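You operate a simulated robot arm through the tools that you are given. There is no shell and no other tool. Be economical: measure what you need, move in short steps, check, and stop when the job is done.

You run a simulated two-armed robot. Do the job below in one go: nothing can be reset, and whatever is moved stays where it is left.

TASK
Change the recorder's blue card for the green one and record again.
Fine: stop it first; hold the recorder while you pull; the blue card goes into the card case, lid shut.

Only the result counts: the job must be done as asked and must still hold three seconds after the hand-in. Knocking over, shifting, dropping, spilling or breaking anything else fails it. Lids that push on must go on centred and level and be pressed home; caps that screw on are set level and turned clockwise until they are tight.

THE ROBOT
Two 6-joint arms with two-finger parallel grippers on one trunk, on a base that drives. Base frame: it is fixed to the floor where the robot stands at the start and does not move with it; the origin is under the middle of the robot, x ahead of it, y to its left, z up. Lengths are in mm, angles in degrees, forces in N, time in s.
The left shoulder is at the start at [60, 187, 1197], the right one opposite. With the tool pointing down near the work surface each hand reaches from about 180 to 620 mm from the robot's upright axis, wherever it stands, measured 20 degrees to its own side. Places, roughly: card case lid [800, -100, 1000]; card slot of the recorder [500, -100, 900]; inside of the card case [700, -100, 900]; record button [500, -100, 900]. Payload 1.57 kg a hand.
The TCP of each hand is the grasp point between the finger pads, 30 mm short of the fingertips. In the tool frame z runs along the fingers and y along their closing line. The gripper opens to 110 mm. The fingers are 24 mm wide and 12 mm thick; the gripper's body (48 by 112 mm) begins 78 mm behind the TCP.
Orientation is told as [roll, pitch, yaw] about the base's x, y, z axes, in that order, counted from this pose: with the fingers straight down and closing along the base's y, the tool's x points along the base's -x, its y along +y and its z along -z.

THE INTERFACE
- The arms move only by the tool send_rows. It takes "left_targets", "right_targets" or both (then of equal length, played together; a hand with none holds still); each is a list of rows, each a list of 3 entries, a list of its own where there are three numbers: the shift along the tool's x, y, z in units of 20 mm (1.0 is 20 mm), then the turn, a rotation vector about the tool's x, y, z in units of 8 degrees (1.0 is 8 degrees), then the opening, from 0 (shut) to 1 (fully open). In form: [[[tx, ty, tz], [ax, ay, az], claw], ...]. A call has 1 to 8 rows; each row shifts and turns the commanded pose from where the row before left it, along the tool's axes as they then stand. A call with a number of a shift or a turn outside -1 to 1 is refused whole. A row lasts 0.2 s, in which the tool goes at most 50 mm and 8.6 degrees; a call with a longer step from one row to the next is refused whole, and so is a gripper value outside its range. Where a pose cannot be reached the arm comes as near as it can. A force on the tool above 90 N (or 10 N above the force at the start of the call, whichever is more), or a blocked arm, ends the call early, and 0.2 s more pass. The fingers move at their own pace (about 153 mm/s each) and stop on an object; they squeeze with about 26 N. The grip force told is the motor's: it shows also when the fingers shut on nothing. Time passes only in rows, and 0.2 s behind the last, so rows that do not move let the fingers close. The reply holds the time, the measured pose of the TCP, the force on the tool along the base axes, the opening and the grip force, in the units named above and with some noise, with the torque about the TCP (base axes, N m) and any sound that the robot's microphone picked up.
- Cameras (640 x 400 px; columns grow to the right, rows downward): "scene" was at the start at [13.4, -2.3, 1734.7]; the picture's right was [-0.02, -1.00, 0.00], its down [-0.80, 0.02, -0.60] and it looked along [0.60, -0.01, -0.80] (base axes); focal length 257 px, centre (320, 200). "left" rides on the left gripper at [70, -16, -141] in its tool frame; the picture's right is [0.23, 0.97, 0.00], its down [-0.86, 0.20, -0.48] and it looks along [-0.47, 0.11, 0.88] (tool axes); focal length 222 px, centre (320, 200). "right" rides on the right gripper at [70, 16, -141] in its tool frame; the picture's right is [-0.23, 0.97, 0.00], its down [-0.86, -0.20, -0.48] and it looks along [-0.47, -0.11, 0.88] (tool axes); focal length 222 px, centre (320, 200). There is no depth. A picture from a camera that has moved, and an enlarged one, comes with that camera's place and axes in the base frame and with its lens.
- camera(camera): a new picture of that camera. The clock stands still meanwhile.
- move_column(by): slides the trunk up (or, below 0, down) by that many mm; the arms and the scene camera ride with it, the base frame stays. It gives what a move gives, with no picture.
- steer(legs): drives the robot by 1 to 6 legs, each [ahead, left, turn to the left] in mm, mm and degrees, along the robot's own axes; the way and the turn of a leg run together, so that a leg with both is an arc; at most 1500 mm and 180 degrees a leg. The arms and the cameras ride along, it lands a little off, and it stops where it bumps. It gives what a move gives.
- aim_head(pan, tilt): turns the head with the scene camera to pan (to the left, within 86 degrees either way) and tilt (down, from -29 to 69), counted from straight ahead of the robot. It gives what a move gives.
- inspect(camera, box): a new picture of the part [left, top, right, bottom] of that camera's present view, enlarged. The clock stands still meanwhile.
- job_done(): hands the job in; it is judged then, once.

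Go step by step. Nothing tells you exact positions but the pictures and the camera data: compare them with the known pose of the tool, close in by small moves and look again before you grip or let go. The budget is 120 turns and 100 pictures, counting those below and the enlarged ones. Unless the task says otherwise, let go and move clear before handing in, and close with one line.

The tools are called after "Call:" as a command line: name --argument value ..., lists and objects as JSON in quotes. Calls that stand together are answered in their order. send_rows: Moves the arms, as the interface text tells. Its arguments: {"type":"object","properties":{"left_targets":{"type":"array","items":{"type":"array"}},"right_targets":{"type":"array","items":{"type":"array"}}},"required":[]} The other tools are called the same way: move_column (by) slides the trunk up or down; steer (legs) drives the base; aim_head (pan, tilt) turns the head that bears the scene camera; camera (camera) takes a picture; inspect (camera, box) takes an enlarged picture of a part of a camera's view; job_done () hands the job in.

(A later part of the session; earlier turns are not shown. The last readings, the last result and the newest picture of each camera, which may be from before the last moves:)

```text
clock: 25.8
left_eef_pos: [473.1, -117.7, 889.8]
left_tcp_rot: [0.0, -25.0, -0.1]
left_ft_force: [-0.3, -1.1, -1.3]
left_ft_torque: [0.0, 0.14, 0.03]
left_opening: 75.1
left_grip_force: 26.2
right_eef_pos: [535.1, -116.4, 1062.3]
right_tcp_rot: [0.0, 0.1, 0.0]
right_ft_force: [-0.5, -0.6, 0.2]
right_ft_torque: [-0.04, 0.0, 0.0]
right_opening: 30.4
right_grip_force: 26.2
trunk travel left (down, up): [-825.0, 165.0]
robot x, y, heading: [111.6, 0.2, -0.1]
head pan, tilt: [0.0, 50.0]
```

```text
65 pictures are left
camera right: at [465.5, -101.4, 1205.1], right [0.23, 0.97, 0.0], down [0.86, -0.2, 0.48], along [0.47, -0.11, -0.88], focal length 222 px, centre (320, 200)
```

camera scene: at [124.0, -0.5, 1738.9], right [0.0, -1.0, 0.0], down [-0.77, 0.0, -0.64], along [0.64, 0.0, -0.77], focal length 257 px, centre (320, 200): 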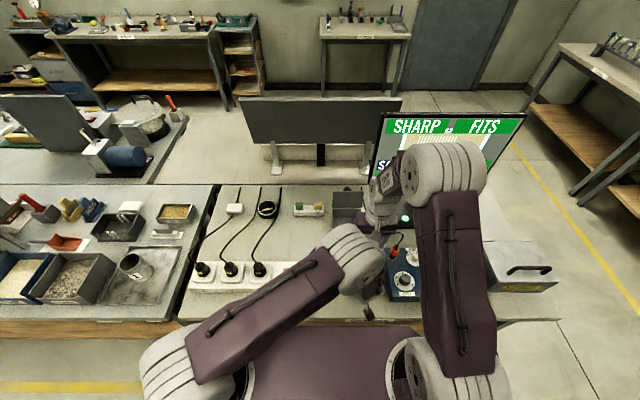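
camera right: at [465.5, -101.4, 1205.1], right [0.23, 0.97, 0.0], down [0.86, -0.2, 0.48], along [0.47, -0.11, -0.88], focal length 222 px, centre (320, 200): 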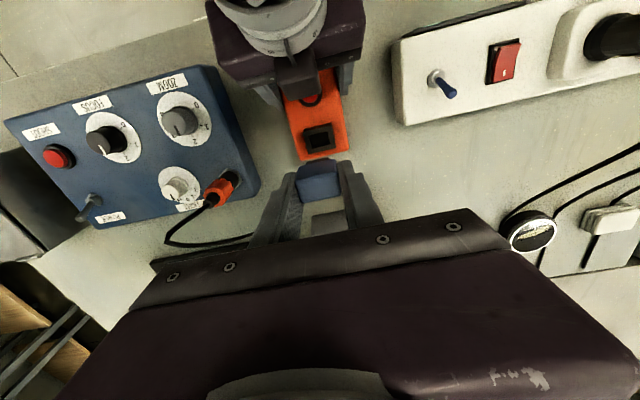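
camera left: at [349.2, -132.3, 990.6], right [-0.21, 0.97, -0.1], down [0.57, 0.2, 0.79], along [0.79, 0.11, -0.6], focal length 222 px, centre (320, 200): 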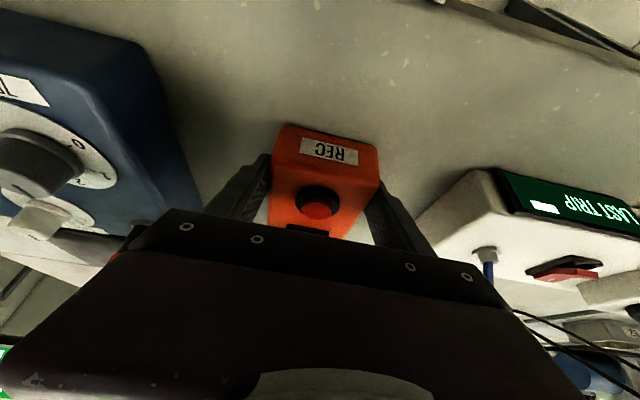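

Blue card is out and held; the slot is empty. I release the recorder with the left hand and back off.

Call:
send_rows --left_targets '[[[0, 0, 0], [0, 0, 0], 0.75], [[0, 0, 0], [0, 0, 0], 0.95], [[0, 0, 0], [0, 0, 0], 0.95], [[0, 0, -0.7], [0, 0, 0], 0.95], [[0, 0, -0.9], [0, 0, 0], 0.95], [[0, 0, -1], [0, 0, 0], 0.95], [[0, 0, -1], [0, 0, 0], 0.95], [[0, 0, -1], [0, 0, 0], 0.95]]' --right_targets '[[[0, 0, 0], [0, 0, 0], 0.15], [[0, 0, 0], [0, 0, 0], 0.15], [[0, 0, 0], [0, 0, 0], 0.15], [[0, 0, 0], [0, 0, 0], 0.15], [[0, 0, 0], [0, 0, 0], 0.15], [[0, 0, 0], [0, 0, 0], 0.15], [[0, 0, 0], [0, 0, 0], 0.15], [[0, 0, 0], [0, 0, 0], 0.15]]'

Call:
camera --camera "right"

```text
clock: 27.6
left_eef_pos: [433.1, -120.0, 973.1]
left_tcp_rot: [0.0, -24.9, 0.0]
left_ft_force: [0.0, -0.1, 0.3]
left_ft_torque: [0.02, 0.02, 0.01]
left_opening: 104.3
left_grip_force: 0.2
right_eef_pos: [535.1, -116.7, 1063.7]
right_tcp_rot: [0.0, 0.0, 0.0]
right_ft_force: [0.2, 0.8, -0.4]
right_ft_torque: [0.02, -0.01, 0.0]
right_opening: 30.1
right_grip_force: 25.6
trunk travel left (down, up): [-825.0, 165.0]
robot x, y, heading: [106.6, 2.8, -0.0]
head pan, tilt: [0.0, 50.0]
```

```text
64 pictures are left
camera right: at [465.3, -101.3, 1205.0], right [0.23, 0.97, 0.0], down [0.85, -0.2, 0.48], along [0.47, -0.11, -0.88], focal length 222 px, centre (320, 200)
```

right: 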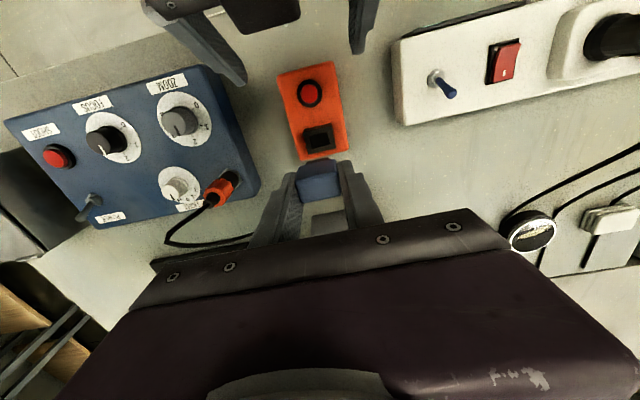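

Recorder stayed put. I raise and move the left hand away to its own side, then drive ahead for the case and rack.

Call:
send_rows --left_targets '[[[-0.4, 0.6, -0.85], [0, 0, 0], 0.8], [[-0.4, 1, -0.85], [0, 0, 0], 0.8], [[-0.4, 1, -0.85], [0, 0, 0], 0.8], [[-0.4, 1, -0.85], [0, 0, 0], 0.8], [[-0.4, 1, -0.85], [0, 0, 0], 0.8], [[-0.4, 1, -0.85], [0, 0, 0], 0.8], [[-0.4, 1, -0.85], [0, 0, 0], 0.8], [[-0.4, 1, -0.85], [0, 0, 0], 0.8]]' --right_targets '[[[0, 0, -0.4], [0, 0, 0], 0.15], [[0, 0, -0.4], [0, 0, 0], 0.15], [[0, 0, -0.4], [0, 0, 0], 0.15], [[0, 0, -0.4], [0, 0, 0], 0.15], [[0, 0, -0.4], [0, 0, 0], 0.15], [[0, 0, -0.4], [0, 0, 0], 0.15], [[0, 0, -0.4], [0, 0, 0], 0.15], [[0, 0, 0], [0, 0, 0], 0.15]]'

Call:
send_rows --left_targets '[[[0, 1, 0], [0, 0.78, 0], 0.7], [[0, 1, 0], [0, 0.78, 0], 0.7], [[0, 0, 0], [0, 0.78, 0], 0.7], [[0, 0, 0], [0, 0.78, 0], 0.7]]'

Call:
steer --legs '[[95, 0, 0]]'

Call:
camera --camera "scene"

Call:
camera --camera "right"

```text
clock: 29.4
left_eef_pos: [431.9, 36.1, 1124.9]
left_tcp_rot: [-0.1, -25.0, 0.0]
left_ft_force: [0.0, -0.7, -0.4]
left_ft_torque: [-0.02, -0.01, -0.02]
left_opening: 87.8
left_grip_force: 0.1
right_eef_pos: [536.3, -115.6, 1119.2]
right_tcp_rot: [-0.1, -0.1, 0.0]
right_ft_force: [-0.7, 0.4, 0.5]
right_ft_torque: [-0.01, 0.01, -0.02]
right_opening: 30.6
right_grip_force: 26.3
trunk travel left (down, up): [-825.0, 165.0]
robot x, y, heading: [108.0, -2.0, -0.2]
head pan, tilt: [0.0, 50.0]
```

```text
clock: 30.4
left_eef_pos: [434.5, 73.5, 1125.2]
left_tcp_rot: [0.0, 0.1, 0.0]
left_ft_force: [0.3, -0.4, -0.6]
left_ft_torque: [-0.01, 0.03, 0.02]
left_opening: 77.2
left_grip_force: 0.1
right_eef_pos: [537.8, -118.1, 1118.2]
right_tcp_rot: [0.0, 0.1, -0.1]
right_ft_force: [-0.5, -0.3, -0.7]
right_ft_torque: [-0.02, 0.0, 0.0]
right_opening: 30.6
right_grip_force: 25.5
trunk travel left (down, up): [-825.0, 165.0]
robot x, y, heading: [108.4, -0.3, 0.1]
head pan, tilt: [0.0, 50.0]
```

```text
clock: 31.5
left_eef_pos: [526.5, 75.5, 1125.8]
left_tcp_rot: [0.0, -0.1, 0.0]
left_ft_force: [0.3, 0.4, 0.2]
left_ft_torque: [-0.02, -0.05, -0.03]
left_opening: 76.7
left_grip_force: 0.0
right_eef_pos: [628.2, -116.2, 1119.3]
right_tcp_rot: [0.0, -0.2, 0.1]
right_ft_force: [-0.2, 0.2, -1.3]
right_ft_torque: [0.0, -0.04, -0.02]
right_opening: 30.5
right_grip_force: 26.0
trunk travel left (down, up): [-825.0, 165.0]
robot x, y, heading: [201.4, 0.2, 0.0]
head pan, tilt: [0.0, 50.0]
```

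```text
63 pictures are left
camera scene: at [215.7, -0.9, 1738.9], right [0.0, -1.0, 0.0], down [-0.76, 0.0, -0.64], along [0.64, 0.0, -0.76], focal length 257 px, centre (320, 200)
```

scene: 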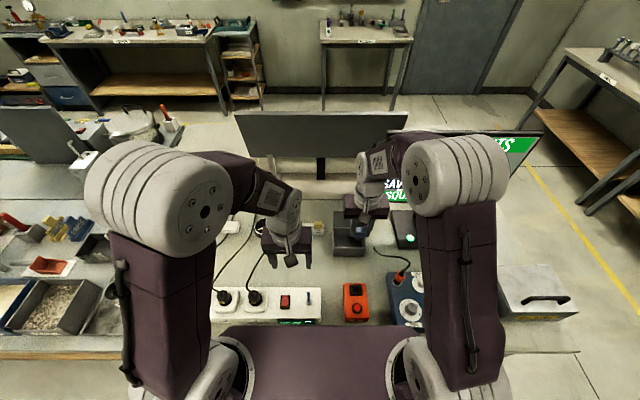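

```text
62 pictures are left
camera right: at [559.1, -101.2, 1261.3], right [0.23, 0.97, 0.0], down [0.85, -0.2, 0.48], along [0.47, -0.11, -0.88], focal length 222 px, centre (320, 200)
```

right: 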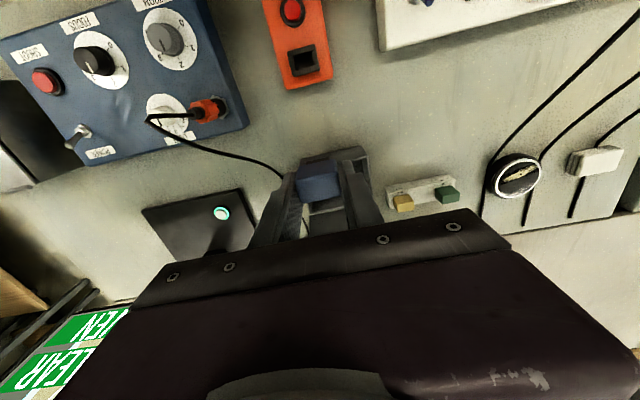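

Drive ahead worked. I look closely at the case and rack.

Call:
inspect --camera "scene" --box '[260, 190, 420, 290]'

Call:
camera --camera "left"

```text
4.00 times, centred on (340, 240) of scene
camera zoom: at [215.7, -0.9, 1738.9], right [0.0, -1.0, 0.0], down [-0.76, 0.0, -0.64], along [0.64, 0.0, -0.76], focal length 1028 px, centre (240, 40)
```

zoom: 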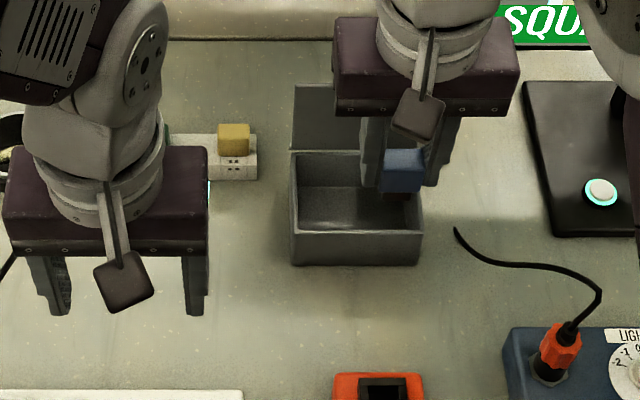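

```text
60 pictures are left
camera left: at [456.6, 58.7, 1268.6], right [-0.23, 0.97, 0.0], down [0.85, 0.2, 0.48], along [0.47, 0.11, -0.88], focal length 222 px, centre (320, 200)
```

left: 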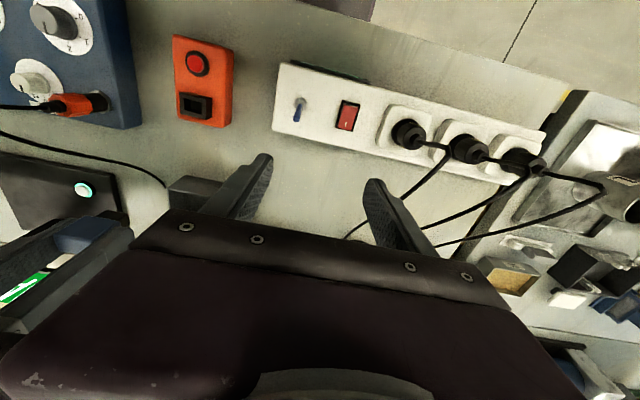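

Case centre ≈ [720,-105], rim z≈913. Right hand carries the blue card over it.

Call:
send_rows --right_targets '[[[-0.88, 0.1, 0], [0, 0, 0], 0.15], [[-0.88, 0.1, 0], [0, 0, 0], 0.15], [[-0.88, 0.1, 0], [0, 0, 0], 0.15], [[-0.88, 0.1, 0], [0, 0, 0], 0.15], [[-0.88, 0.1, 0], [0, 0, 0], 0.15], [[0, 0, 1], [0, 0, 0], 0.15], [[0, 0, 1], [0, 0, 0], 0.15], [[0, 0, 1], [0, 0, 0], 0.15]]'

Call:
camera --camera "right"

Call:
inspect --camera "scene" --box '[260, 190, 420, 290]'

```text
clock: 33.3
left_eef_pos: [529.7, 74.8, 1125.0]
left_tcp_rot: [0.0, 0.0, 0.0]
left_ft_force: [0.5, -0.4, 0.5]
left_ft_torque: [0.03, 0.01, -0.02]
left_opening: 77.0
left_grip_force: 0.0
right_eef_pos: [717.7, -106.6, 1057.0]
right_tcp_rot: [0.1, 0.0, 0.0]
right_ft_force: [-0.4, 0.1, -0.2]
right_ft_torque: [0.01, 0.0, 0.0]
right_opening: 30.0
right_grip_force: 25.5
trunk travel left (down, up): [-825.0, 165.0]
robot x, y, heading: [203.3, 0.7, 0.0]
head pan, tilt: [0.0, 50.0]
```

```text
59 pictures are left
camera right: at [648.9, -90.6, 1198.9], right [0.23, 0.97, 0.0], down [0.86, -0.2, 0.48], along [0.47, -0.11, -0.88], focal length 222 px, centre (320, 200)
```

right: 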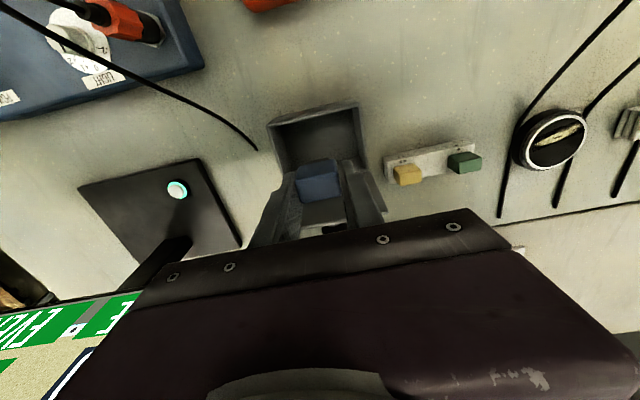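

```text
4.00 times, centred on (340, 240) of scene
camera zoom: at [220.7, -0.8, 1738.9], right [0.0, -1.0, 0.0], down [-0.77, 0.0, -0.64], along [0.64, 0.0, -0.77], focal length 1028 px, centre (240, 40)
```

zoom: 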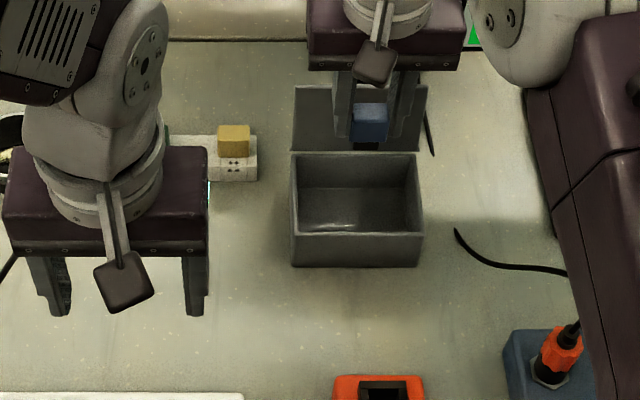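

Card is centred over the open case. I lower it inside.

Call:
send_rows --right_targets '[[[-0.1, 0, 1], [0, 0, 0], 0.15], [[0, 0, 1], [0, 0, 0], 0.15], [[0, 0, 1], [0, 0, 0], 0.15], [[0, 0, 1], [0, 0, 0], 0.15], [[0, 0, 1], [0, 0, 0], 0.15], [[0, 0, 1], [0, 0, 0], 0.15], [[0, 0, 0.5], [0, 0, 0], 0.15], [[0, 0, 0], [0, 0, 0], 0.15]]'

Call:
camera --camera "right"

Call:
inspect --camera "scene" --box '[260, 190, 420, 290]'

```text
clock: 35.1
left_eef_pos: [529.5, 73.6, 1125.5]
left_tcp_rot: [0.0, 0.0, 0.0]
left_ft_force: [0.3, -0.3, -1.3]
left_ft_torque: [0.01, -0.03, 0.01]
left_opening: 77.3
left_grip_force: 0.0
right_eef_pos: [723.1, -104.3, 929.3]
right_tcp_rot: [0.0, 0.0, 0.0]
right_ft_force: [0.2, 0.4, 0.2]
right_ft_torque: [-0.01, 0.0, -0.03]
right_opening: 30.4
right_grip_force: 26.3
trunk travel left (down, up): [-825.0, 165.0]
robot x, y, heading: [206.3, 2.2, 0.2]
head pan, tilt: [0.0, 50.0]
```

```text
57 pictures are left
camera right: at [652.6, -89.1, 1070.3], right [0.23, 0.97, 0.0], down [0.86, -0.2, 0.48], along [0.47, -0.11, -0.88], focal length 222 px, centre (320, 200)
```

right: 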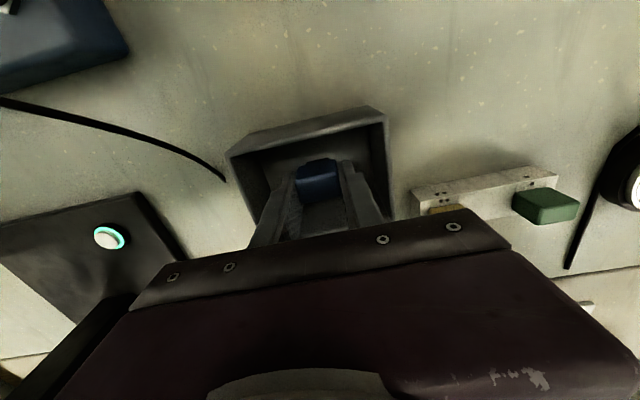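

```text
4.00 times, centred on (340, 240) of scene
camera zoom: at [219.9, -0.7, 1738.9], right [0.0, -1.0, 0.0], down [-0.77, 0.0, -0.64], along [0.64, 0.0, -0.77], focal length 1028 px, centre (240, 40)
```

zoom: 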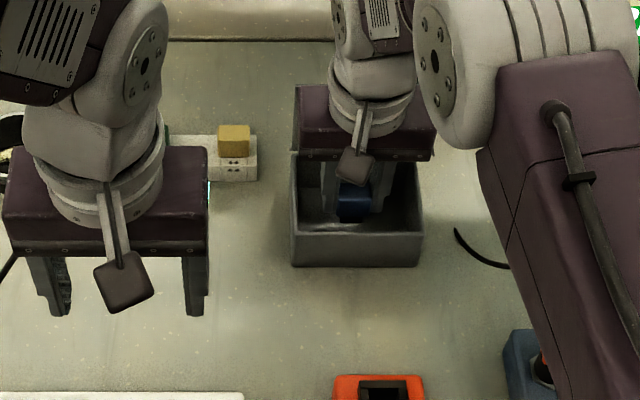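

Call:
send_rows --right_targets '[[[0, 0, 0.3], [0, 0, 0], 0.15], [[0, 0, 0.3], [0, 0, 0], 0.15], [[0, 0, 0.2], [0, 0, 0], 0.15], [[0, 0, 0], [0, 0, 0], 0.15]]'

```text
clock: 36.1
left_eef_pos: [528.8, 73.8, 1125.0]
left_tcp_rot: [0.0, -0.1, 0.0]
left_ft_force: [0.6, -0.5, -0.1]
left_ft_torque: [-0.05, -0.02, 0.02]
left_opening: 77.0
left_grip_force: 0.0
right_eef_pos: [721.7, -105.4, 913.4]
right_tcp_rot: [0.0, 0.0, 0.0]
right_ft_force: [-0.8, 0.2, -0.5]
right_ft_torque: [0.03, -0.02, 0.0]
right_opening: 30.2
right_grip_force: 26.4
trunk travel left (down, up): [-825.0, 165.0]
robot x, y, heading: [203.4, 0.2, -0.2]
head pan, tilt: [0.0, 50.0]
```

Call:
send_rows --right_targets '[[[0, 0, 0.2], [0, 0, 0], 0.15], [[0, 0, 0.15], [0, 0, 0], 0.15], [[0, 0, 0.15], [0, 0, 0], 0.15], [[0, 0, 0], [0, 0, 0], 0.15]]'

```text
clock: 37.1
left_eef_pos: [527.3, 74.5, 1125.0]
left_tcp_rot: [0.0, 0.0, 0.0]
left_ft_force: [-1.1, 0.6, 0.5]
left_ft_torque: [0.02, -0.01, 0.03]
left_opening: 77.0
left_grip_force: 0.0
right_eef_pos: [721.9, -107.2, 903.9]
right_tcp_rot: [-0.1, -0.1, 0.1]
right_ft_force: [-0.9, -1.0, 5.7]
right_ft_torque: [-0.05, 0.06, 0.0]
right_opening: 30.3
right_grip_force: 25.8
trunk travel left (down, up): [-825.0, 165.0]
robot x, y, heading: [202.6, 0.7, -0.1]
head pan, tilt: [0.0, 50.0]
```

The card touches the case floor. I let go and rise straight out.

Call:
send_rows --right_targets '[[[0, 0, -0.05], [0, 0, 0], 0.4], [[0, 0, 0], [0, 0, 0], 0.5], [[0, 0, -0.5], [0, 0, 0], 0.5], [[0, 0, -1], [0, 0, 0], 0.5], [[0, 0, -1], [0, 0, 0], 0.5], [[0, 0, -1], [0, 0, 0], 0.5], [[0, 0, -1], [0, 0, 0], 0.5], [[0, 0, -1], [0, 0, 0], 0.5]]'

Call:
send_rows --right_targets '[[[0.8, 0, -1], [0, 0, 0], 0], [[0.8, 0, -1], [0, 0, 0], 0], [[0.8, 0, -1], [0, 0, 0], 0], [[0, 0, -1], [0, 0, 0], 0]]'

Call:
inspect --camera "right" --box '[200, 80, 440, 240]'

Call:
inspect --camera "scene" --box '[260, 190, 420, 290]'

```text
clock: 38.9
left_eef_pos: [528.7, 73.8, 1125.6]
left_tcp_rot: [0.0, 0.0, 0.0]
left_ft_force: [0.3, -0.2, 0.9]
left_ft_torque: [0.02, -0.03, 0.03]
left_opening: 77.1
left_grip_force: 0.1
right_eef_pos: [721.9, -106.1, 1015.1]
right_tcp_rot: [0.0, 0.1, 0.0]
right_ft_force: [0.5, -0.1, 0.9]
right_ft_torque: [-0.02, 0.01, -0.03]
right_opening: 55.1
right_grip_force: 0.2
trunk travel left (down, up): [-825.0, 165.0]
robot x, y, heading: [205.2, -0.1, 0.0]
head pan, tilt: [0.0, 50.0]
```

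```text
clock: 39.9
left_eef_pos: [528.5, 73.7, 1124.9]
left_tcp_rot: [0.0, 0.0, 0.0]
left_ft_force: [-0.4, 0.9, 0.2]
left_ft_torque: [0.0, 0.01, 0.01]
left_opening: 76.7
left_grip_force: 0.0
right_eef_pos: [673.3, -107.7, 1093.9]
right_tcp_rot: [0.0, -0.1, 0.0]
right_ft_force: [0.0, 0.0, 0.6]
right_ft_torque: [-0.05, 0.0, 0.0]
right_opening: 0.0
right_grip_force: 21.4
trunk travel left (down, up): [-825.0, 165.0]
robot x, y, heading: [202.4, 0.0, 0.1]
head pan, tilt: [0.0, 50.0]
```

```text
2.50 times, centred on (320, 160) of right
camera zoom: at [605.0, -92.2, 1235.9], right [0.23, 0.97, 0.0], down [0.86, -0.2, 0.48], along [0.47, -0.11, -0.88], focal length 555 px, centre (320, 300)
```

zoom: 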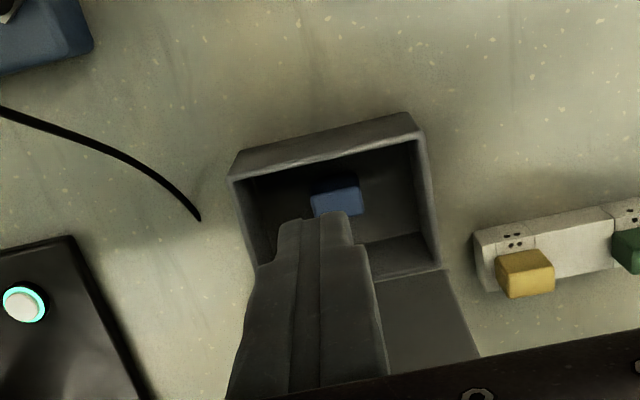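

```text
4.00 times, centred on (340, 240) of scene
camera zoom: at [219.7, -0.7, 1738.8], right [0.0, -1.0, 0.0], down [-0.77, 0.0, -0.64], along [0.64, 0.0, -0.77], focal length 1028 px, centre (240, 40)
```

zoom: 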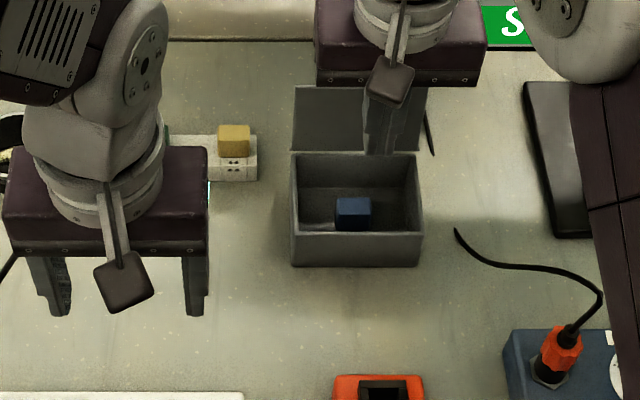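

Blue card stands inside the case, below the rim. Next the lid: I fly the shut right fingers over the lid's top edge to behind it.

Call:
send_rows --right_targets '[[[-0.98, 0, 0], [0, 0, 0], 0], [[-0.98, 0, 0], [0, 0, 0], 0], [[-0.98, 0, 0], [0, 0, 0], 0], [[-0.98, 0, 0], [0, 0, 0], 0], [[-0.98, 0, 0], [0, 0, 0], 0], [[-0.98, 0, 0], [0, 0, 0], 0], [[-0.98, 0, 0], [0, 0, 0], 0], [[0, 0, 0], [0, 0, 0], 0]]'

Call:
camera --camera "right"

Call:
inspect --camera "scene" --box '[260, 170, 420, 270]'

```text
clock: 41.7
left_eef_pos: [527.3, 74.8, 1125.8]
left_tcp_rot: [0.0, 0.0, 0.0]
left_ft_force: [-0.2, 0.1, 0.6]
left_ft_torque: [-0.01, -0.01, -0.02]
left_opening: 77.0
left_grip_force: 0.1
right_eef_pos: [794.9, -107.2, 1093.2]
right_tcp_rot: [0.0, 0.0, 0.0]
right_ft_force: [0.4, -0.9, -0.3]
right_ft_torque: [0.01, 0.0, -0.02]
right_opening: 0.0
right_grip_force: 21.0
right hand out of reach, approached as far as the arm can: row 7
trunk travel left (down, up): [-825.0, 165.0]
robot x, y, heading: [205.9, -0.8, 0.2]
head pan, tilt: [0.0, 50.0]
```

```text
53 pictures are left
camera right: at [725.3, -91.7, 1236.0], right [0.23, 0.97, 0.0], down [0.86, -0.2, 0.48], along [0.47, -0.11, -0.88], focal length 222 px, centre (320, 200)
```

right: 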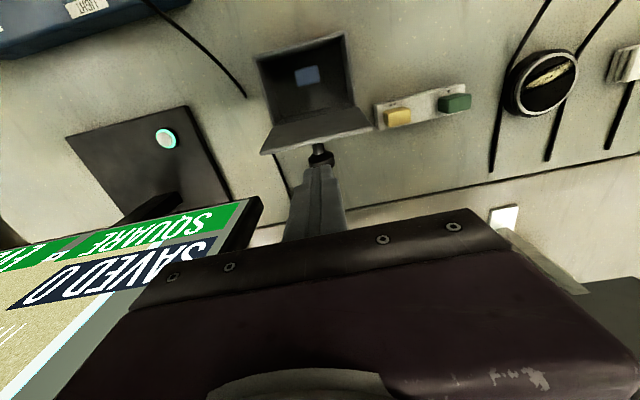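

```text
4.00 times, centred on (340, 220) of scene
camera zoom: at [219.3, -0.6, 1738.9], right [0.0, -1.0, 0.0], down [-0.77, 0.0, -0.64], along [0.64, 0.0, -0.77], focal length 1028 px, centre (240, 120)
```

zoom: 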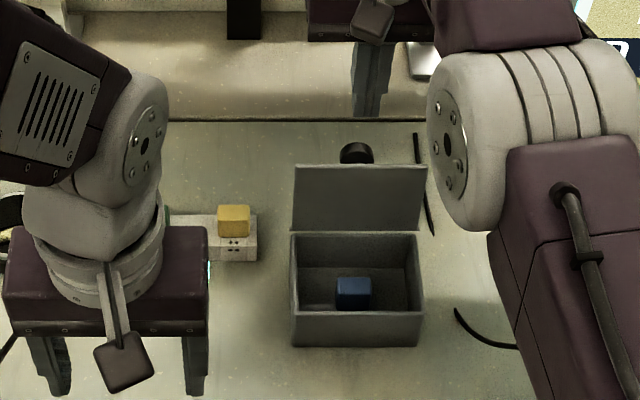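

There's a knob on the lid's outer face, and I'm at the reach limit. I pull the right hand back a bit, drive 45 mm further ahead, and look again.

Call:
send_rows --right_targets '[[[1, 0, 0], [0, 0, 0], 0], [[1, 0, 0], [0, 0, 0], 0], [[1, 0, 0], [0, 0, 0], 0], [[1, 0, 0], [0, 0, 0], 0]]'

Call:
steer --legs '[[45, 0, 0]]'

Call:
aim_head --pan 0 --tilt 42

Call:
camera --camera "scene"

```text
clock: 42.7
left_eef_pos: [528.6, 73.8, 1125.0]
left_tcp_rot: [0.0, -0.1, 0.1]
left_ft_force: [-0.7, 0.0, 0.0]
left_ft_torque: [-0.03, -0.06, -0.01]
left_opening: 77.1
left_grip_force: 0.1
right_eef_pos: [715.7, -106.5, 1095.0]
right_tcp_rot: [0.0, -0.1, 0.0]
right_ft_force: [-0.6, -0.3, 0.5]
right_ft_torque: [0.0, -0.03, 0.02]
right_opening: 0.0
right_grip_force: 21.2
trunk travel left (down, up): [-825.0, 165.0]
robot x, y, heading: [202.8, -2.6, 0.1]
head pan, tilt: [0.0, 50.0]
```

```text
clock: 43.6
left_eef_pos: [566.4, 73.7, 1127.1]
left_tcp_rot: [0.0, -0.3, 0.0]
left_ft_force: [0.5, -0.6, 0.8]
left_ft_torque: [0.03, -0.07, 0.02]
left_opening: 77.0
left_grip_force: 0.0
right_eef_pos: [753.6, -104.8, 1098.9]
right_tcp_rot: [0.0, -0.4, 0.1]
right_ft_force: [-0.6, 0.3, 0.8]
right_ft_torque: [-0.02, -0.1, 0.02]
right_opening: 0.0
right_grip_force: 21.6
trunk travel left (down, up): [-825.0, 165.0]
robot x, y, heading: [247.2, 1.8, 0.2]
head pan, tilt: [0.0, 50.0]
```

```text
clock: 44.3
left_eef_pos: [572.0, 72.9, 1124.7]
left_tcp_rot: [-0.1, 0.0, 0.0]
left_ft_force: [-0.5, -0.1, 0.1]
left_ft_torque: [-0.01, 0.01, 0.0]
left_opening: 76.7
left_grip_force: 0.0
right_eef_pos: [759.1, -105.4, 1095.4]
right_tcp_rot: [0.0, -0.1, 0.1]
right_ft_force: [-0.1, 0.5, -0.7]
right_ft_torque: [-0.01, 0.01, -0.01]
right_opening: 0.0
right_grip_force: 21.4
trunk travel left (down, up): [-825.0, 165.0]
robot x, y, heading: [246.4, 0.5, 0.1]
head pan, tilt: [0.0, 42.0]
```

```text
51 pictures are left
camera scene: at [269.4, -0.6, 1750.1], right [0.0, -1.0, 0.0], down [-0.67, 0.0, -0.74], along [0.74, 0.0, -0.67], focal length 257 px, centre (320, 200)
```

scene: 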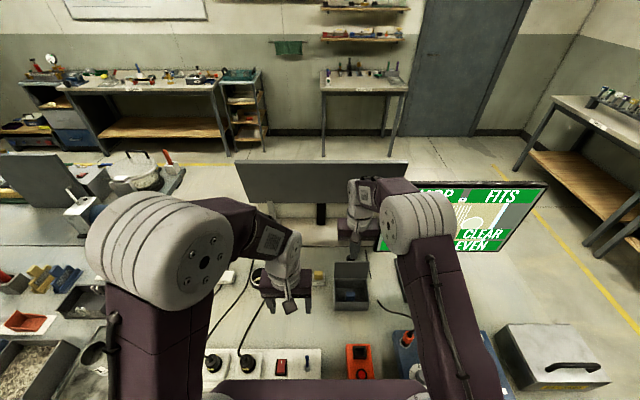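

I extend over and behind the lid, then lower to just below its top edge.

Call:
send_rows --right_targets '[[[-0.9, 0, 0], [0, 0, 0], 0], [[-0.95, 0, 0], [0, 0, 0], 0], [[-0.95, 0, 0], [0, 0, 0], 0], [[0, 0, 0.6], [0, 0, 0], 0], [[0, 0, 0.6], [0, 0, 0], 0], [[0, 0, 0.6], [0, 0, 0], 0], [[0, 0, 0], [0, 0, 0], 0]]'

Call:
camera --camera "right"

Call:
inspect --camera "scene" --box '[280, 200, 440, 320]'

```text
clock: 45.9
left_eef_pos: [572.2, 74.8, 1125.1]
left_tcp_rot: [0.0, 0.0, 0.0]
left_ft_force: [-0.4, -0.4, 0.4]
left_ft_torque: [0.02, -0.02, 0.01]
left_opening: 76.9
left_grip_force: 0.1
right_eef_pos: [816.8, -107.4, 1058.4]
right_tcp_rot: [-0.1, 0.1, 0.0]
right_ft_force: [0.4, 0.0, -0.1]
right_ft_torque: [-0.01, -0.03, 0.03]
right_opening: 0.0
right_grip_force: 21.4
trunk travel left (down, up): [-825.0, 165.0]
robot x, y, heading: [249.2, -1.8, 0.2]
head pan, tilt: [0.0, 42.0]
```

```text
50 pictures are left
camera right: at [746.3, -90.4, 1201.0], right [0.23, 0.97, 0.0], down [0.86, -0.2, 0.48], along [0.47, -0.11, -0.88], focal length 222 px, centre (320, 200)
```

right: 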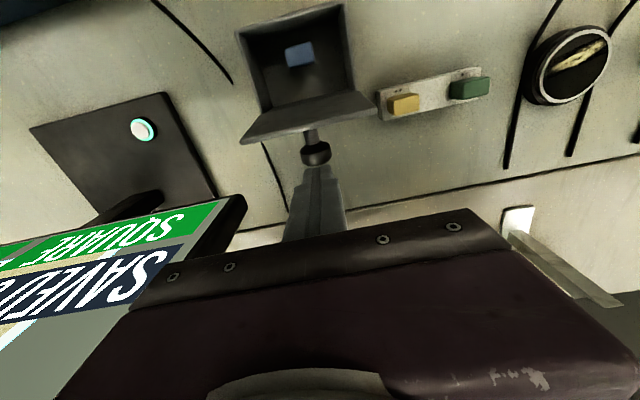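

```text
3.33 times, centred on (360, 260) of scene
camera zoom: at [270.6, -0.7, 1750.1], right [0.0, -1.0, 0.0], down [-0.67, 0.0, -0.74], along [0.74, 0.0, -0.67], focal length 857 px, centre (187, 0)
```

zoom: 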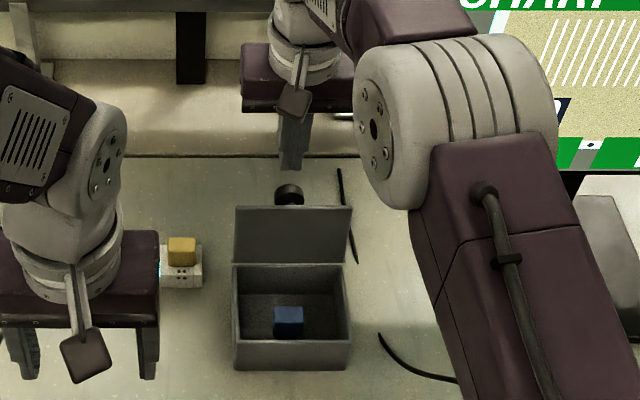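

The knob sticks out behind the lid at about [820,-112,965]. I sidestep to y≈-76 to push the lid plate beside the knob, and lower.

Call:
send_rows --right_targets '[[[0, 0.8, 0], [0, 0, 0], 0], [[0, 0.8, 0], [0, 0, 0], 0], [[0, 0, 0.9], [0, 0, 0], 0], [[0, 0, 0.9], [0, 0, 0], 0], [[0, 0, 0.9], [0, 0, 0], 0], [[0, 0, 0], [0, 0, 0], 0]]'

Call:
camera --camera "right"

Call:
inspect --camera "scene" --box '[280, 200, 440, 320]'

```text
clock: 47.3
left_eef_pos: [572.4, 74.5, 1125.9]
left_tcp_rot: [0.1, 0.1, 0.1]
left_ft_force: [0.5, 0.4, -0.2]
left_ft_torque: [0.01, 0.02, 0.01]
left_opening: 76.9
left_grip_force: 0.2
right_eef_pos: [814.8, -73.1, 1004.5]
right_tcp_rot: [0.0, 0.0, 0.1]
right_ft_force: [0.1, -0.6, 0.3]
right_ft_torque: [-0.02, -0.03, -0.06]
right_opening: 0.0
right_grip_force: 20.8
trunk travel left (down, up): [-825.0, 165.0]
robot x, y, heading: [246.3, 0.5, -0.0]
head pan, tilt: [0.0, 42.0]
```

```text
48 pictures are left
camera right: at [745.7, -57.5, 1146.0], right [0.23, 0.97, 0.0], down [0.86, -0.2, 0.48], along [0.47, -0.11, -0.88], focal length 222 px, centre (320, 200)
```

right: 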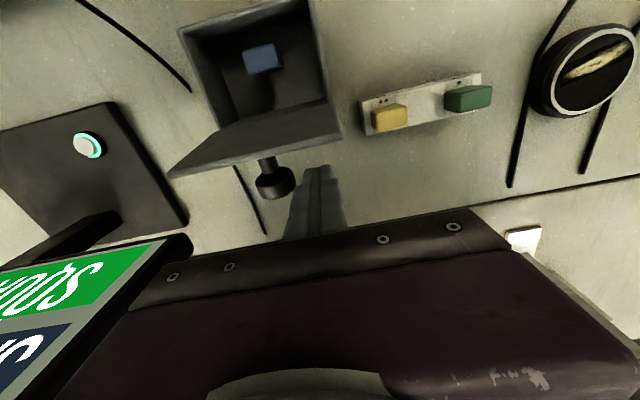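

```text
3.33 times, centred on (360, 260) of scene
camera zoom: at [270.9, -0.9, 1750.1], right [0.0, -1.0, 0.0], down [-0.67, 0.0, -0.74], along [0.74, 0.0, -0.67], focal length 857 px, centre (187, 0)
```

zoom: 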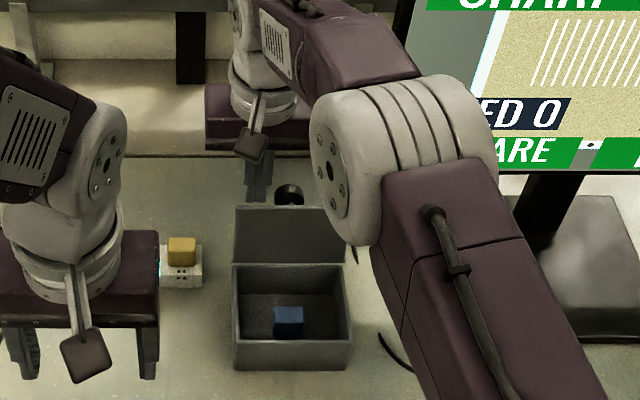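

The fingertips are behind the lid beside the knob. I pull toward me.

Call:
send_rows --right_targets '[[[0.5, 0, 0], [0, 0, 0], 0], [[0.5, 0, 0], [0, 0, 0], 0], [[0.5, 0, 0], [0, 0, 0], 0], [[0.5, 0, 0], [0, 0, 0], 0], [[0.5, 0, 0], [0, 0, 0], 0]]'

Call:
camera --camera "right"

Call:
inspect --camera "scene" --box '[280, 200, 440, 320]'

```text
clock: 48.5
left_eef_pos: [573.3, 74.5, 1124.2]
left_tcp_rot: [-0.1, 0.0, 0.0]
left_ft_force: [0.8, 0.7, -0.2]
left_ft_torque: [0.03, 0.03, -0.02]
left_opening: 77.0
left_grip_force: 0.2
right_eef_pos: [768.0, -74.9, 1003.7]
right_tcp_rot: [0.0, 0.0, 0.1]
right_ft_force: [2.4, 0.5, -2.0]
right_ft_torque: [-0.01, -0.15, -0.04]
right_opening: 0.0
right_grip_force: 21.1
trunk travel left (down, up): [-825.0, 165.0]
robot x, y, heading: [251.4, 1.0, 0.2]
head pan, tilt: [0.0, 42.0]
```

```text
46 pictures are left
camera right: at [697.3, -59.0, 1146.0], right [0.23, 0.97, 0.0], down [0.86, -0.2, 0.48], along [0.47, -0.11, -0.88], focal length 222 px, centre (320, 200)
```

right: 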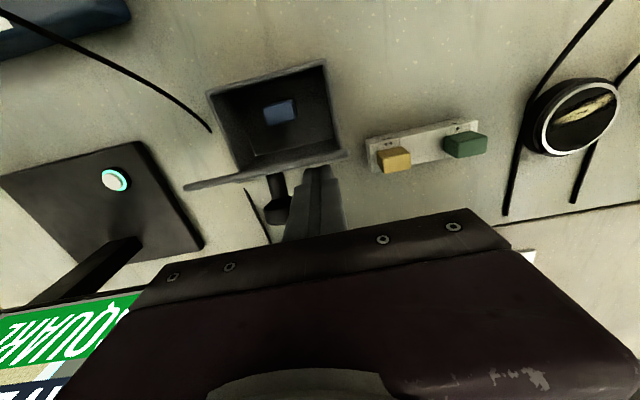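

```text
3.33 times, centred on (360, 260) of scene
camera zoom: at [271.0, -0.8, 1750.1], right [0.0, -1.0, 0.0], down [-0.67, 0.0, -0.74], along [0.74, 0.0, -0.67], focal length 857 px, centre (187, 0)
```

zoom: 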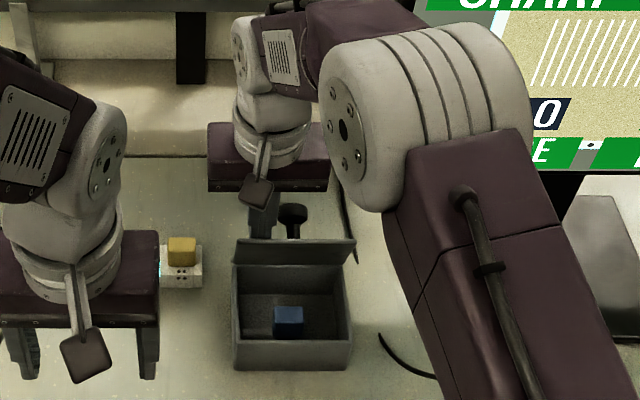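

The lid follows with some hinge friction. I continue along its arc, forward and down.

Call:
send_rows --right_targets '[[[0.46, 0, 0.16], [0, 0, 0], 0], [[0.44, 0, 0.21], [0, 0, 0], 0], [[0.41, 0, 0.27], [0, 0, 0], 0], [[0.37, 0, 0.33], [0, 0, 0], 0], [[0.33, 0, 0.37], [0, 0, 0], 0], [[0.27, 0, 0.41], [0, 0, 0], 0], [[0, 0, 0], [0, 0, 0], 0]]'

Call:
camera --camera "right"

Call:
inspect --camera "scene" --box '[280, 200, 440, 320]'

```text
clock: 50.1
left_eef_pos: [572.4, 73.5, 1125.0]
left_tcp_rot: [-0.1, 0.0, 0.0]
left_ft_force: [-0.3, 1.2, -0.2]
left_ft_torque: [0.0, 0.05, -0.02]
left_opening: 76.9
left_grip_force: 0.0
right_eef_pos: [719.4, -74.3, 967.6]
right_tcp_rot: [0.0, 0.0, 0.1]
right_ft_force: [0.9, 0.6, 0.5]
right_ft_torque: [-0.02, 0.01, 0.03]
right_opening: 0.0
right_grip_force: 21.2
trunk travel left (down, up): [-825.0, 165.0]
robot x, y, heading: [244.8, 1.3, 0.1]
head pan, tilt: [0.0, 42.0]
```

```text
44 pictures are left
camera right: at [650.1, -57.6, 1110.7], right [0.23, 0.97, 0.0], down [0.86, -0.2, 0.48], along [0.47, -0.11, -0.88], focal length 222 px, centre (320, 200)
```

right: 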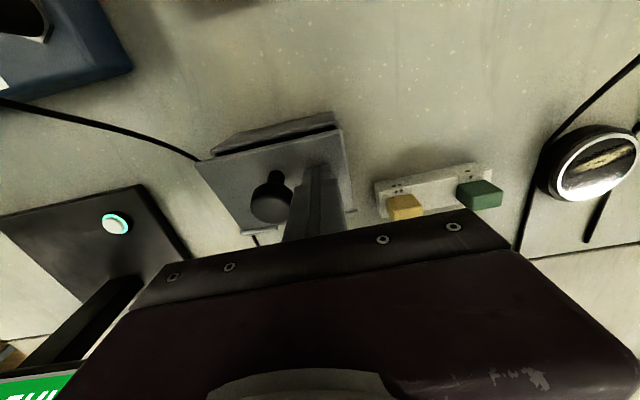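

```text
3.33 times, centred on (360, 260) of scene
camera zoom: at [271.0, -0.6, 1750.1], right [0.0, -1.0, 0.0], down [-0.67, 0.0, -0.74], along [0.74, 0.0, -0.67], focal length 857 px, centre (187, 0)
```

zoom: 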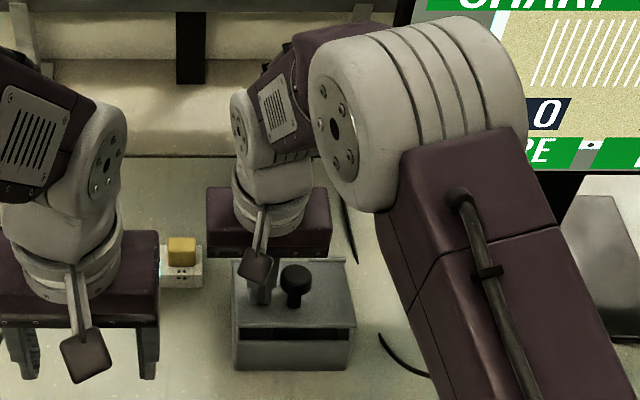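

Almost shut. I press the lid down near its front, gently.

Call:
send_rows --right_targets '[[[0.4, 0, 0.25], [0, 0, 0], 0], [[0.2, 0, 0.3], [0, 0, 0], 0], [[0, 0, 0.25], [0, 0, 0], 0], [[0, 0, 0.15], [0, 0, 0], 0], [[0, 0, 0.1], [0, 0, 0], 0]]'

Call:
inspect --camera "scene" --box '[280, 200, 440, 320]'

```text
clock: 51.3
left_eef_pos: [572.2, 73.8, 1126.7]
left_tcp_rot: [0.0, -0.2, 0.0]
left_ft_force: [-0.3, -0.4, 0.3]
left_ft_torque: [-0.04, -0.06, -0.01]
left_opening: 77.1
left_grip_force: 0.0
right_eef_pos: [709.2, -74.2, 951.8]
right_tcp_rot: [0.0, -0.3, 0.1]
right_ft_force: [2.4, -2.6, 24.3]
right_ft_torque: [-0.09, 0.18, 0.05]
right_opening: 0.1
right_grip_force: 21.5
trunk travel left (down, up): [-825.0, 165.0]
robot x, y, heading: [250.1, 3.8, -0.1]
head pan, tilt: [0.0, 42.0]
```

```text
3.33 times, centred on (360, 260) of scene
camera zoom: at [268.4, -1.0, 1750.6], right [0.0, -1.0, 0.0], down [-0.67, 0.0, -0.74], along [0.74, 0.0, -0.67], focal length 857 px, centre (187, 0)
```

zoom: 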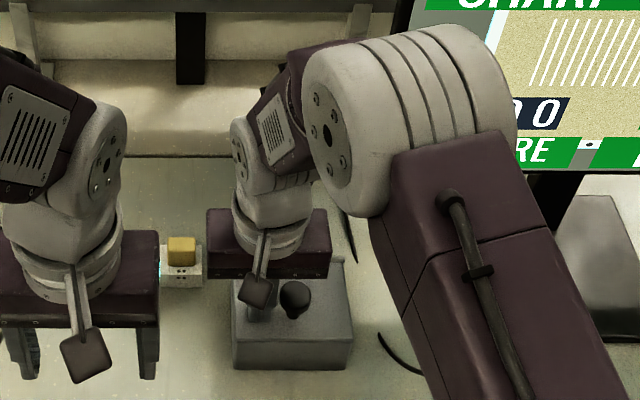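

Lid shut, 24 N pressing. I lift the right hand away and check the lid.

Call:
send_rows --right_targets '[[[0, 0, -0.5], [0, 0, 0], 0], [[0, 0, -1], [0, 0, 0], 0], [[0, 0, -1], [0, 0, 0], 0], [[0, 0, -1], [0, 0, 0], 0], [[0.8, -0.8, -1], [0, 0, 0], 0], [[0.8, -0.8, -1], [0, 0, 0], 0], [[0.8, -0.8, -1], [0, 0, 0], 0], [[0.8, -0.8, -1], [0, 0, 0], 0]]'

Call:
camera --camera "right"

Call:
inspect --camera "scene" --box '[240, 220, 400, 320]'

```text
clock: 53.1
left_eef_pos: [571.2, 73.6, 1125.2]
left_tcp_rot: [0.1, -0.1, 0.0]
left_ft_force: [-0.2, -0.2, 0.0]
left_ft_torque: [0.0, -0.01, -0.01]
left_opening: 76.8
left_grip_force: 0.0
right_eef_pos: [643.3, -137.8, 1100.4]
right_tcp_rot: [0.1, -0.1, 0.0]
right_ft_force: [-1.0, -0.2, -0.3]
right_ft_torque: [0.02, -0.01, 0.01]
right_opening: 0.0
right_grip_force: 21.0
trunk travel left (down, up): [-825.0, 165.0]
robot x, y, heading: [248.0, 1.0, 0.0]
head pan, tilt: [0.0, 42.0]
```

```text
41 pictures are left
camera right: at [573.4, -122.2, 1241.7], right [0.23, 0.97, 0.0], down [0.86, -0.2, 0.48], along [0.47, -0.11, -0.88], focal length 222 px, centre (320, 200)
```

right: 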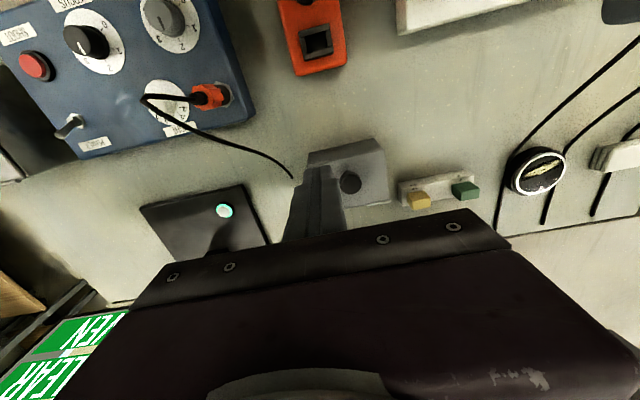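

```text
4.00 times, centred on (320, 270) of scene
camera zoom: at [269.1, -1.5, 1750.1], right [0.0, -1.0, 0.0], down [-0.67, 0.0, -0.74], along [0.74, 0.0, -0.67], focal length 1028 px, centre (320, -80)
```

zoom: 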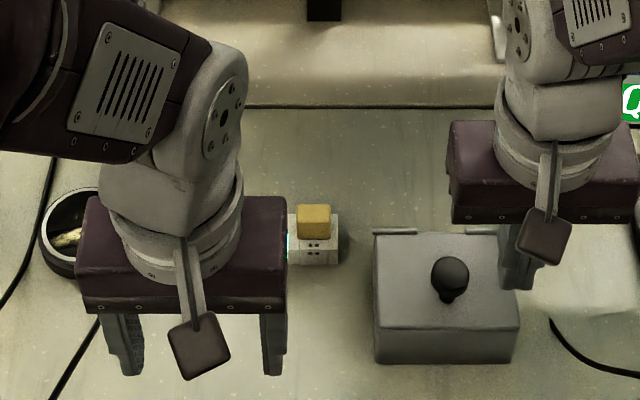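

Lid is shut flat. Now the left hand goes for the green card at ≈[795,83].

Call:
send_rows --left_targets '[[[-1, 0.05, 0], [0, 0, 0], 0.6], [[-1, 0.05, 0], [0, 0, 0], 0.6], [[-1, 0.05, 0], [0, 0, 0], 0.6], [[-1, 0.05, 0], [0, 0, 0], 0.6], [[-1, 0.05, 0], [0, 0, 0], 0.6], [[-1, 0.05, 0], [0, 0, 0], 0.6], [[-1, 0.05, 0], [0, 0, 0], 0.6], [[-1, 0.05, 0], [0, 0, 0], 0.6]]'

Call:
send_rows --left_targets '[[[-1, 0, 0.6], [0, 0, 0], 0.6], [[-1, 0, 0.6], [0, 0, 0], 0.6], [[-1, 0, 0.6], [0, 0, 0], 0.6], [[0, 0, 0.6], [0, 0, 0], 0.6]]'

Call:
camera --camera "left"

Call:
inspect --camera "scene" --box '[240, 200, 400, 300]'

```text
clock: 54.9
left_eef_pos: [735.3, 83.7, 1125.9]
left_tcp_rot: [-0.1, 0.0, 0.1]
left_ft_force: [-0.3, 0.9, 0.8]
left_ft_torque: [-0.01, 0.01, -0.04]
left_opening: 66.0
left_grip_force: 0.0
right_eef_pos: [645.4, -136.8, 1099.4]
right_tcp_rot: [0.0, 0.0, 0.2]
right_ft_force: [-0.2, 1.1, -0.3]
right_ft_torque: [-0.02, -0.03, -0.02]
right_opening: 0.1
right_grip_force: 21.3
trunk travel left (down, up): [-825.0, 165.0]
robot x, y, heading: [245.3, 0.1, 0.2]
head pan, tilt: [0.0, 42.0]
```

```text
clock: 55.9
left_eef_pos: [794.0, 84.3, 1077.7]
left_tcp_rot: [0.0, 0.0, 0.0]
left_ft_force: [-0.6, -0.2, 0.0]
left_ft_torque: [-0.02, 0.0, -0.03]
left_opening: 65.9
left_grip_force: 0.0
right_eef_pos: [644.6, -136.7, 1099.4]
right_tcp_rot: [0.1, 0.0, 0.1]
right_ft_force: [-0.3, -0.9, -0.5]
right_ft_torque: [0.01, -0.03, -0.01]
right_opening: 0.0
right_grip_force: 21.0
trunk travel left (down, up): [-825.0, 165.0]
robot x, y, heading: [248.8, 0.2, 0.4]
head pan, tilt: [0.0, 42.0]
```

```text
39 pictures are left
camera left: at [725.5, 68.1, 1220.0], right [-0.23, 0.97, 0.0], down [0.86, 0.2, 0.48], along [0.47, 0.11, -0.88], focal length 222 px, centre (320, 200)
```

left: 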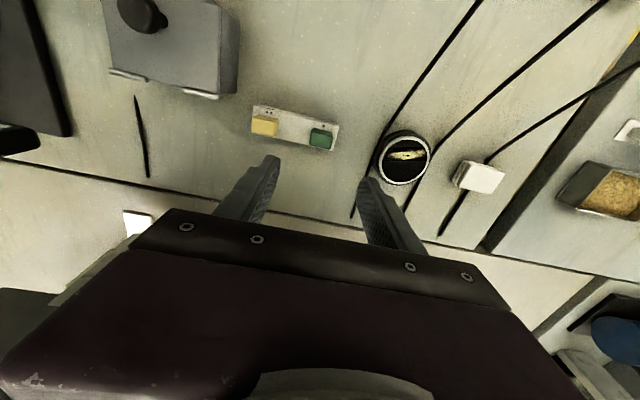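

```text
4.00 times, centred on (320, 250) of scene
camera zoom: at [271.1, -0.7, 1750.1], right [0.0, -1.0, 0.0], down [-0.67, 0.0, -0.74], along [0.74, 0.0, -0.67], focal length 1028 px, centre (320, 0)
```

zoom: 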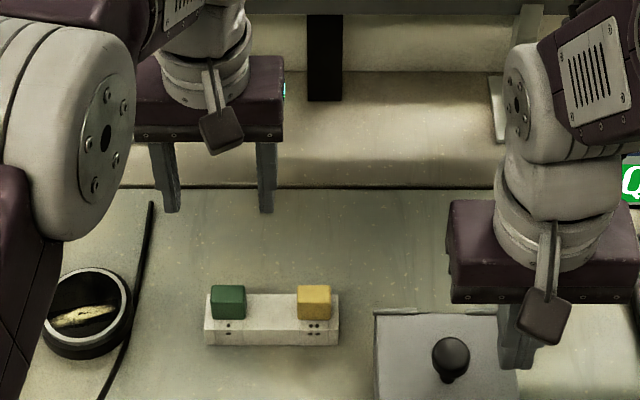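

Green card ≈ [796,86], top ≈ 912. I lower to just above it and look.

Call:
send_rows --left_targets '[[[-0.1, 0.1, 1], [0, 0, 0], 0.6], [[0, 0, 1], [0, 0, 0], 0.6], [[0, 0, 1], [0, 0, 0], 0.6], [[0, 0, 1], [0, 0, 0], 0.6], [[0, 0, 1], [0, 0, 0], 0.6], [[0, 0, 1], [0, 0, 0], 0.6], [[0, 0, 0], [0, 0, 0], 0.6]]'

Call:
inspect --camera "left" --box '[220, 80, 420, 220]'

Call:
inspect --camera "scene" --box '[260, 230, 360, 300]'

```text
clock: 57.5
left_eef_pos: [793.7, 84.8, 956.3]
left_tcp_rot: [0.0, 0.0, 0.0]
left_ft_force: [-0.4, 0.2, 0.2]
left_ft_torque: [-0.02, 0.02, 0.04]
left_opening: 66.1
left_grip_force: 0.0
right_eef_pos: [646.6, -137.1, 1099.6]
right_tcp_rot: [0.1, 0.0, 0.1]
right_ft_force: [-0.3, -0.3, 0.4]
right_ft_torque: [-0.02, -0.03, 0.01]
right_opening: 0.0
right_grip_force: 21.6
trunk travel left (down, up): [-825.0, 165.0]
robot x, y, heading: [249.9, 2.1, 0.3]
head pan, tilt: [0.0, 42.0]
```

```text
2.86 times, centred on (320, 150) of left
camera zoom: at [725.3, 69.4, 1099.6], right [-0.23, 0.97, 0.0], down [0.85, 0.2, 0.48], along [0.47, 0.11, -0.88], focal length 635 px, centre (320, 343)
```

zoom: 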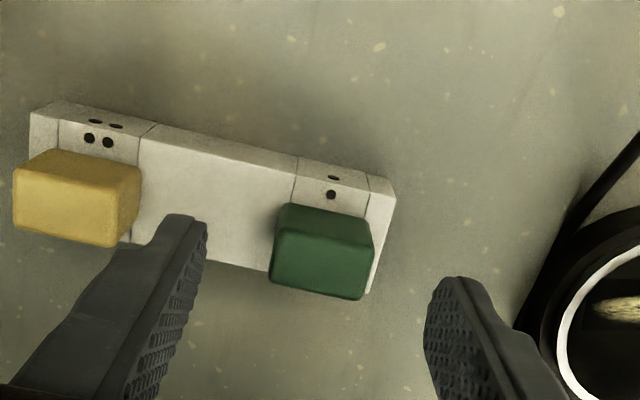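

```text
5.71 times, centred on (310, 265) of scene
camera zoom: at [270.9, -0.7, 1750.1], right [0.0, -1.0, 0.0], down [-0.67, 0.0, -0.74], along [0.74, 0.0, -0.67], focal length 1469 px, centre (377, -171)
```

zoom: 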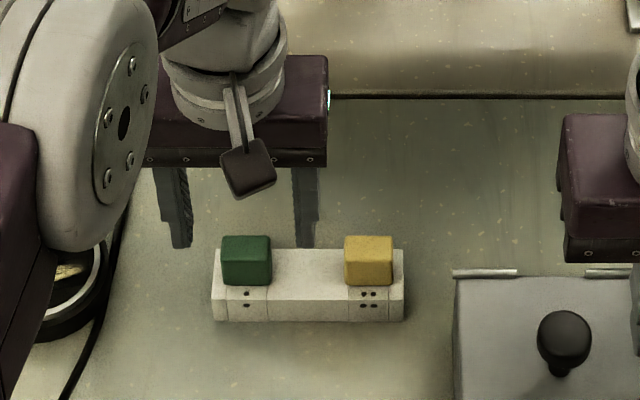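

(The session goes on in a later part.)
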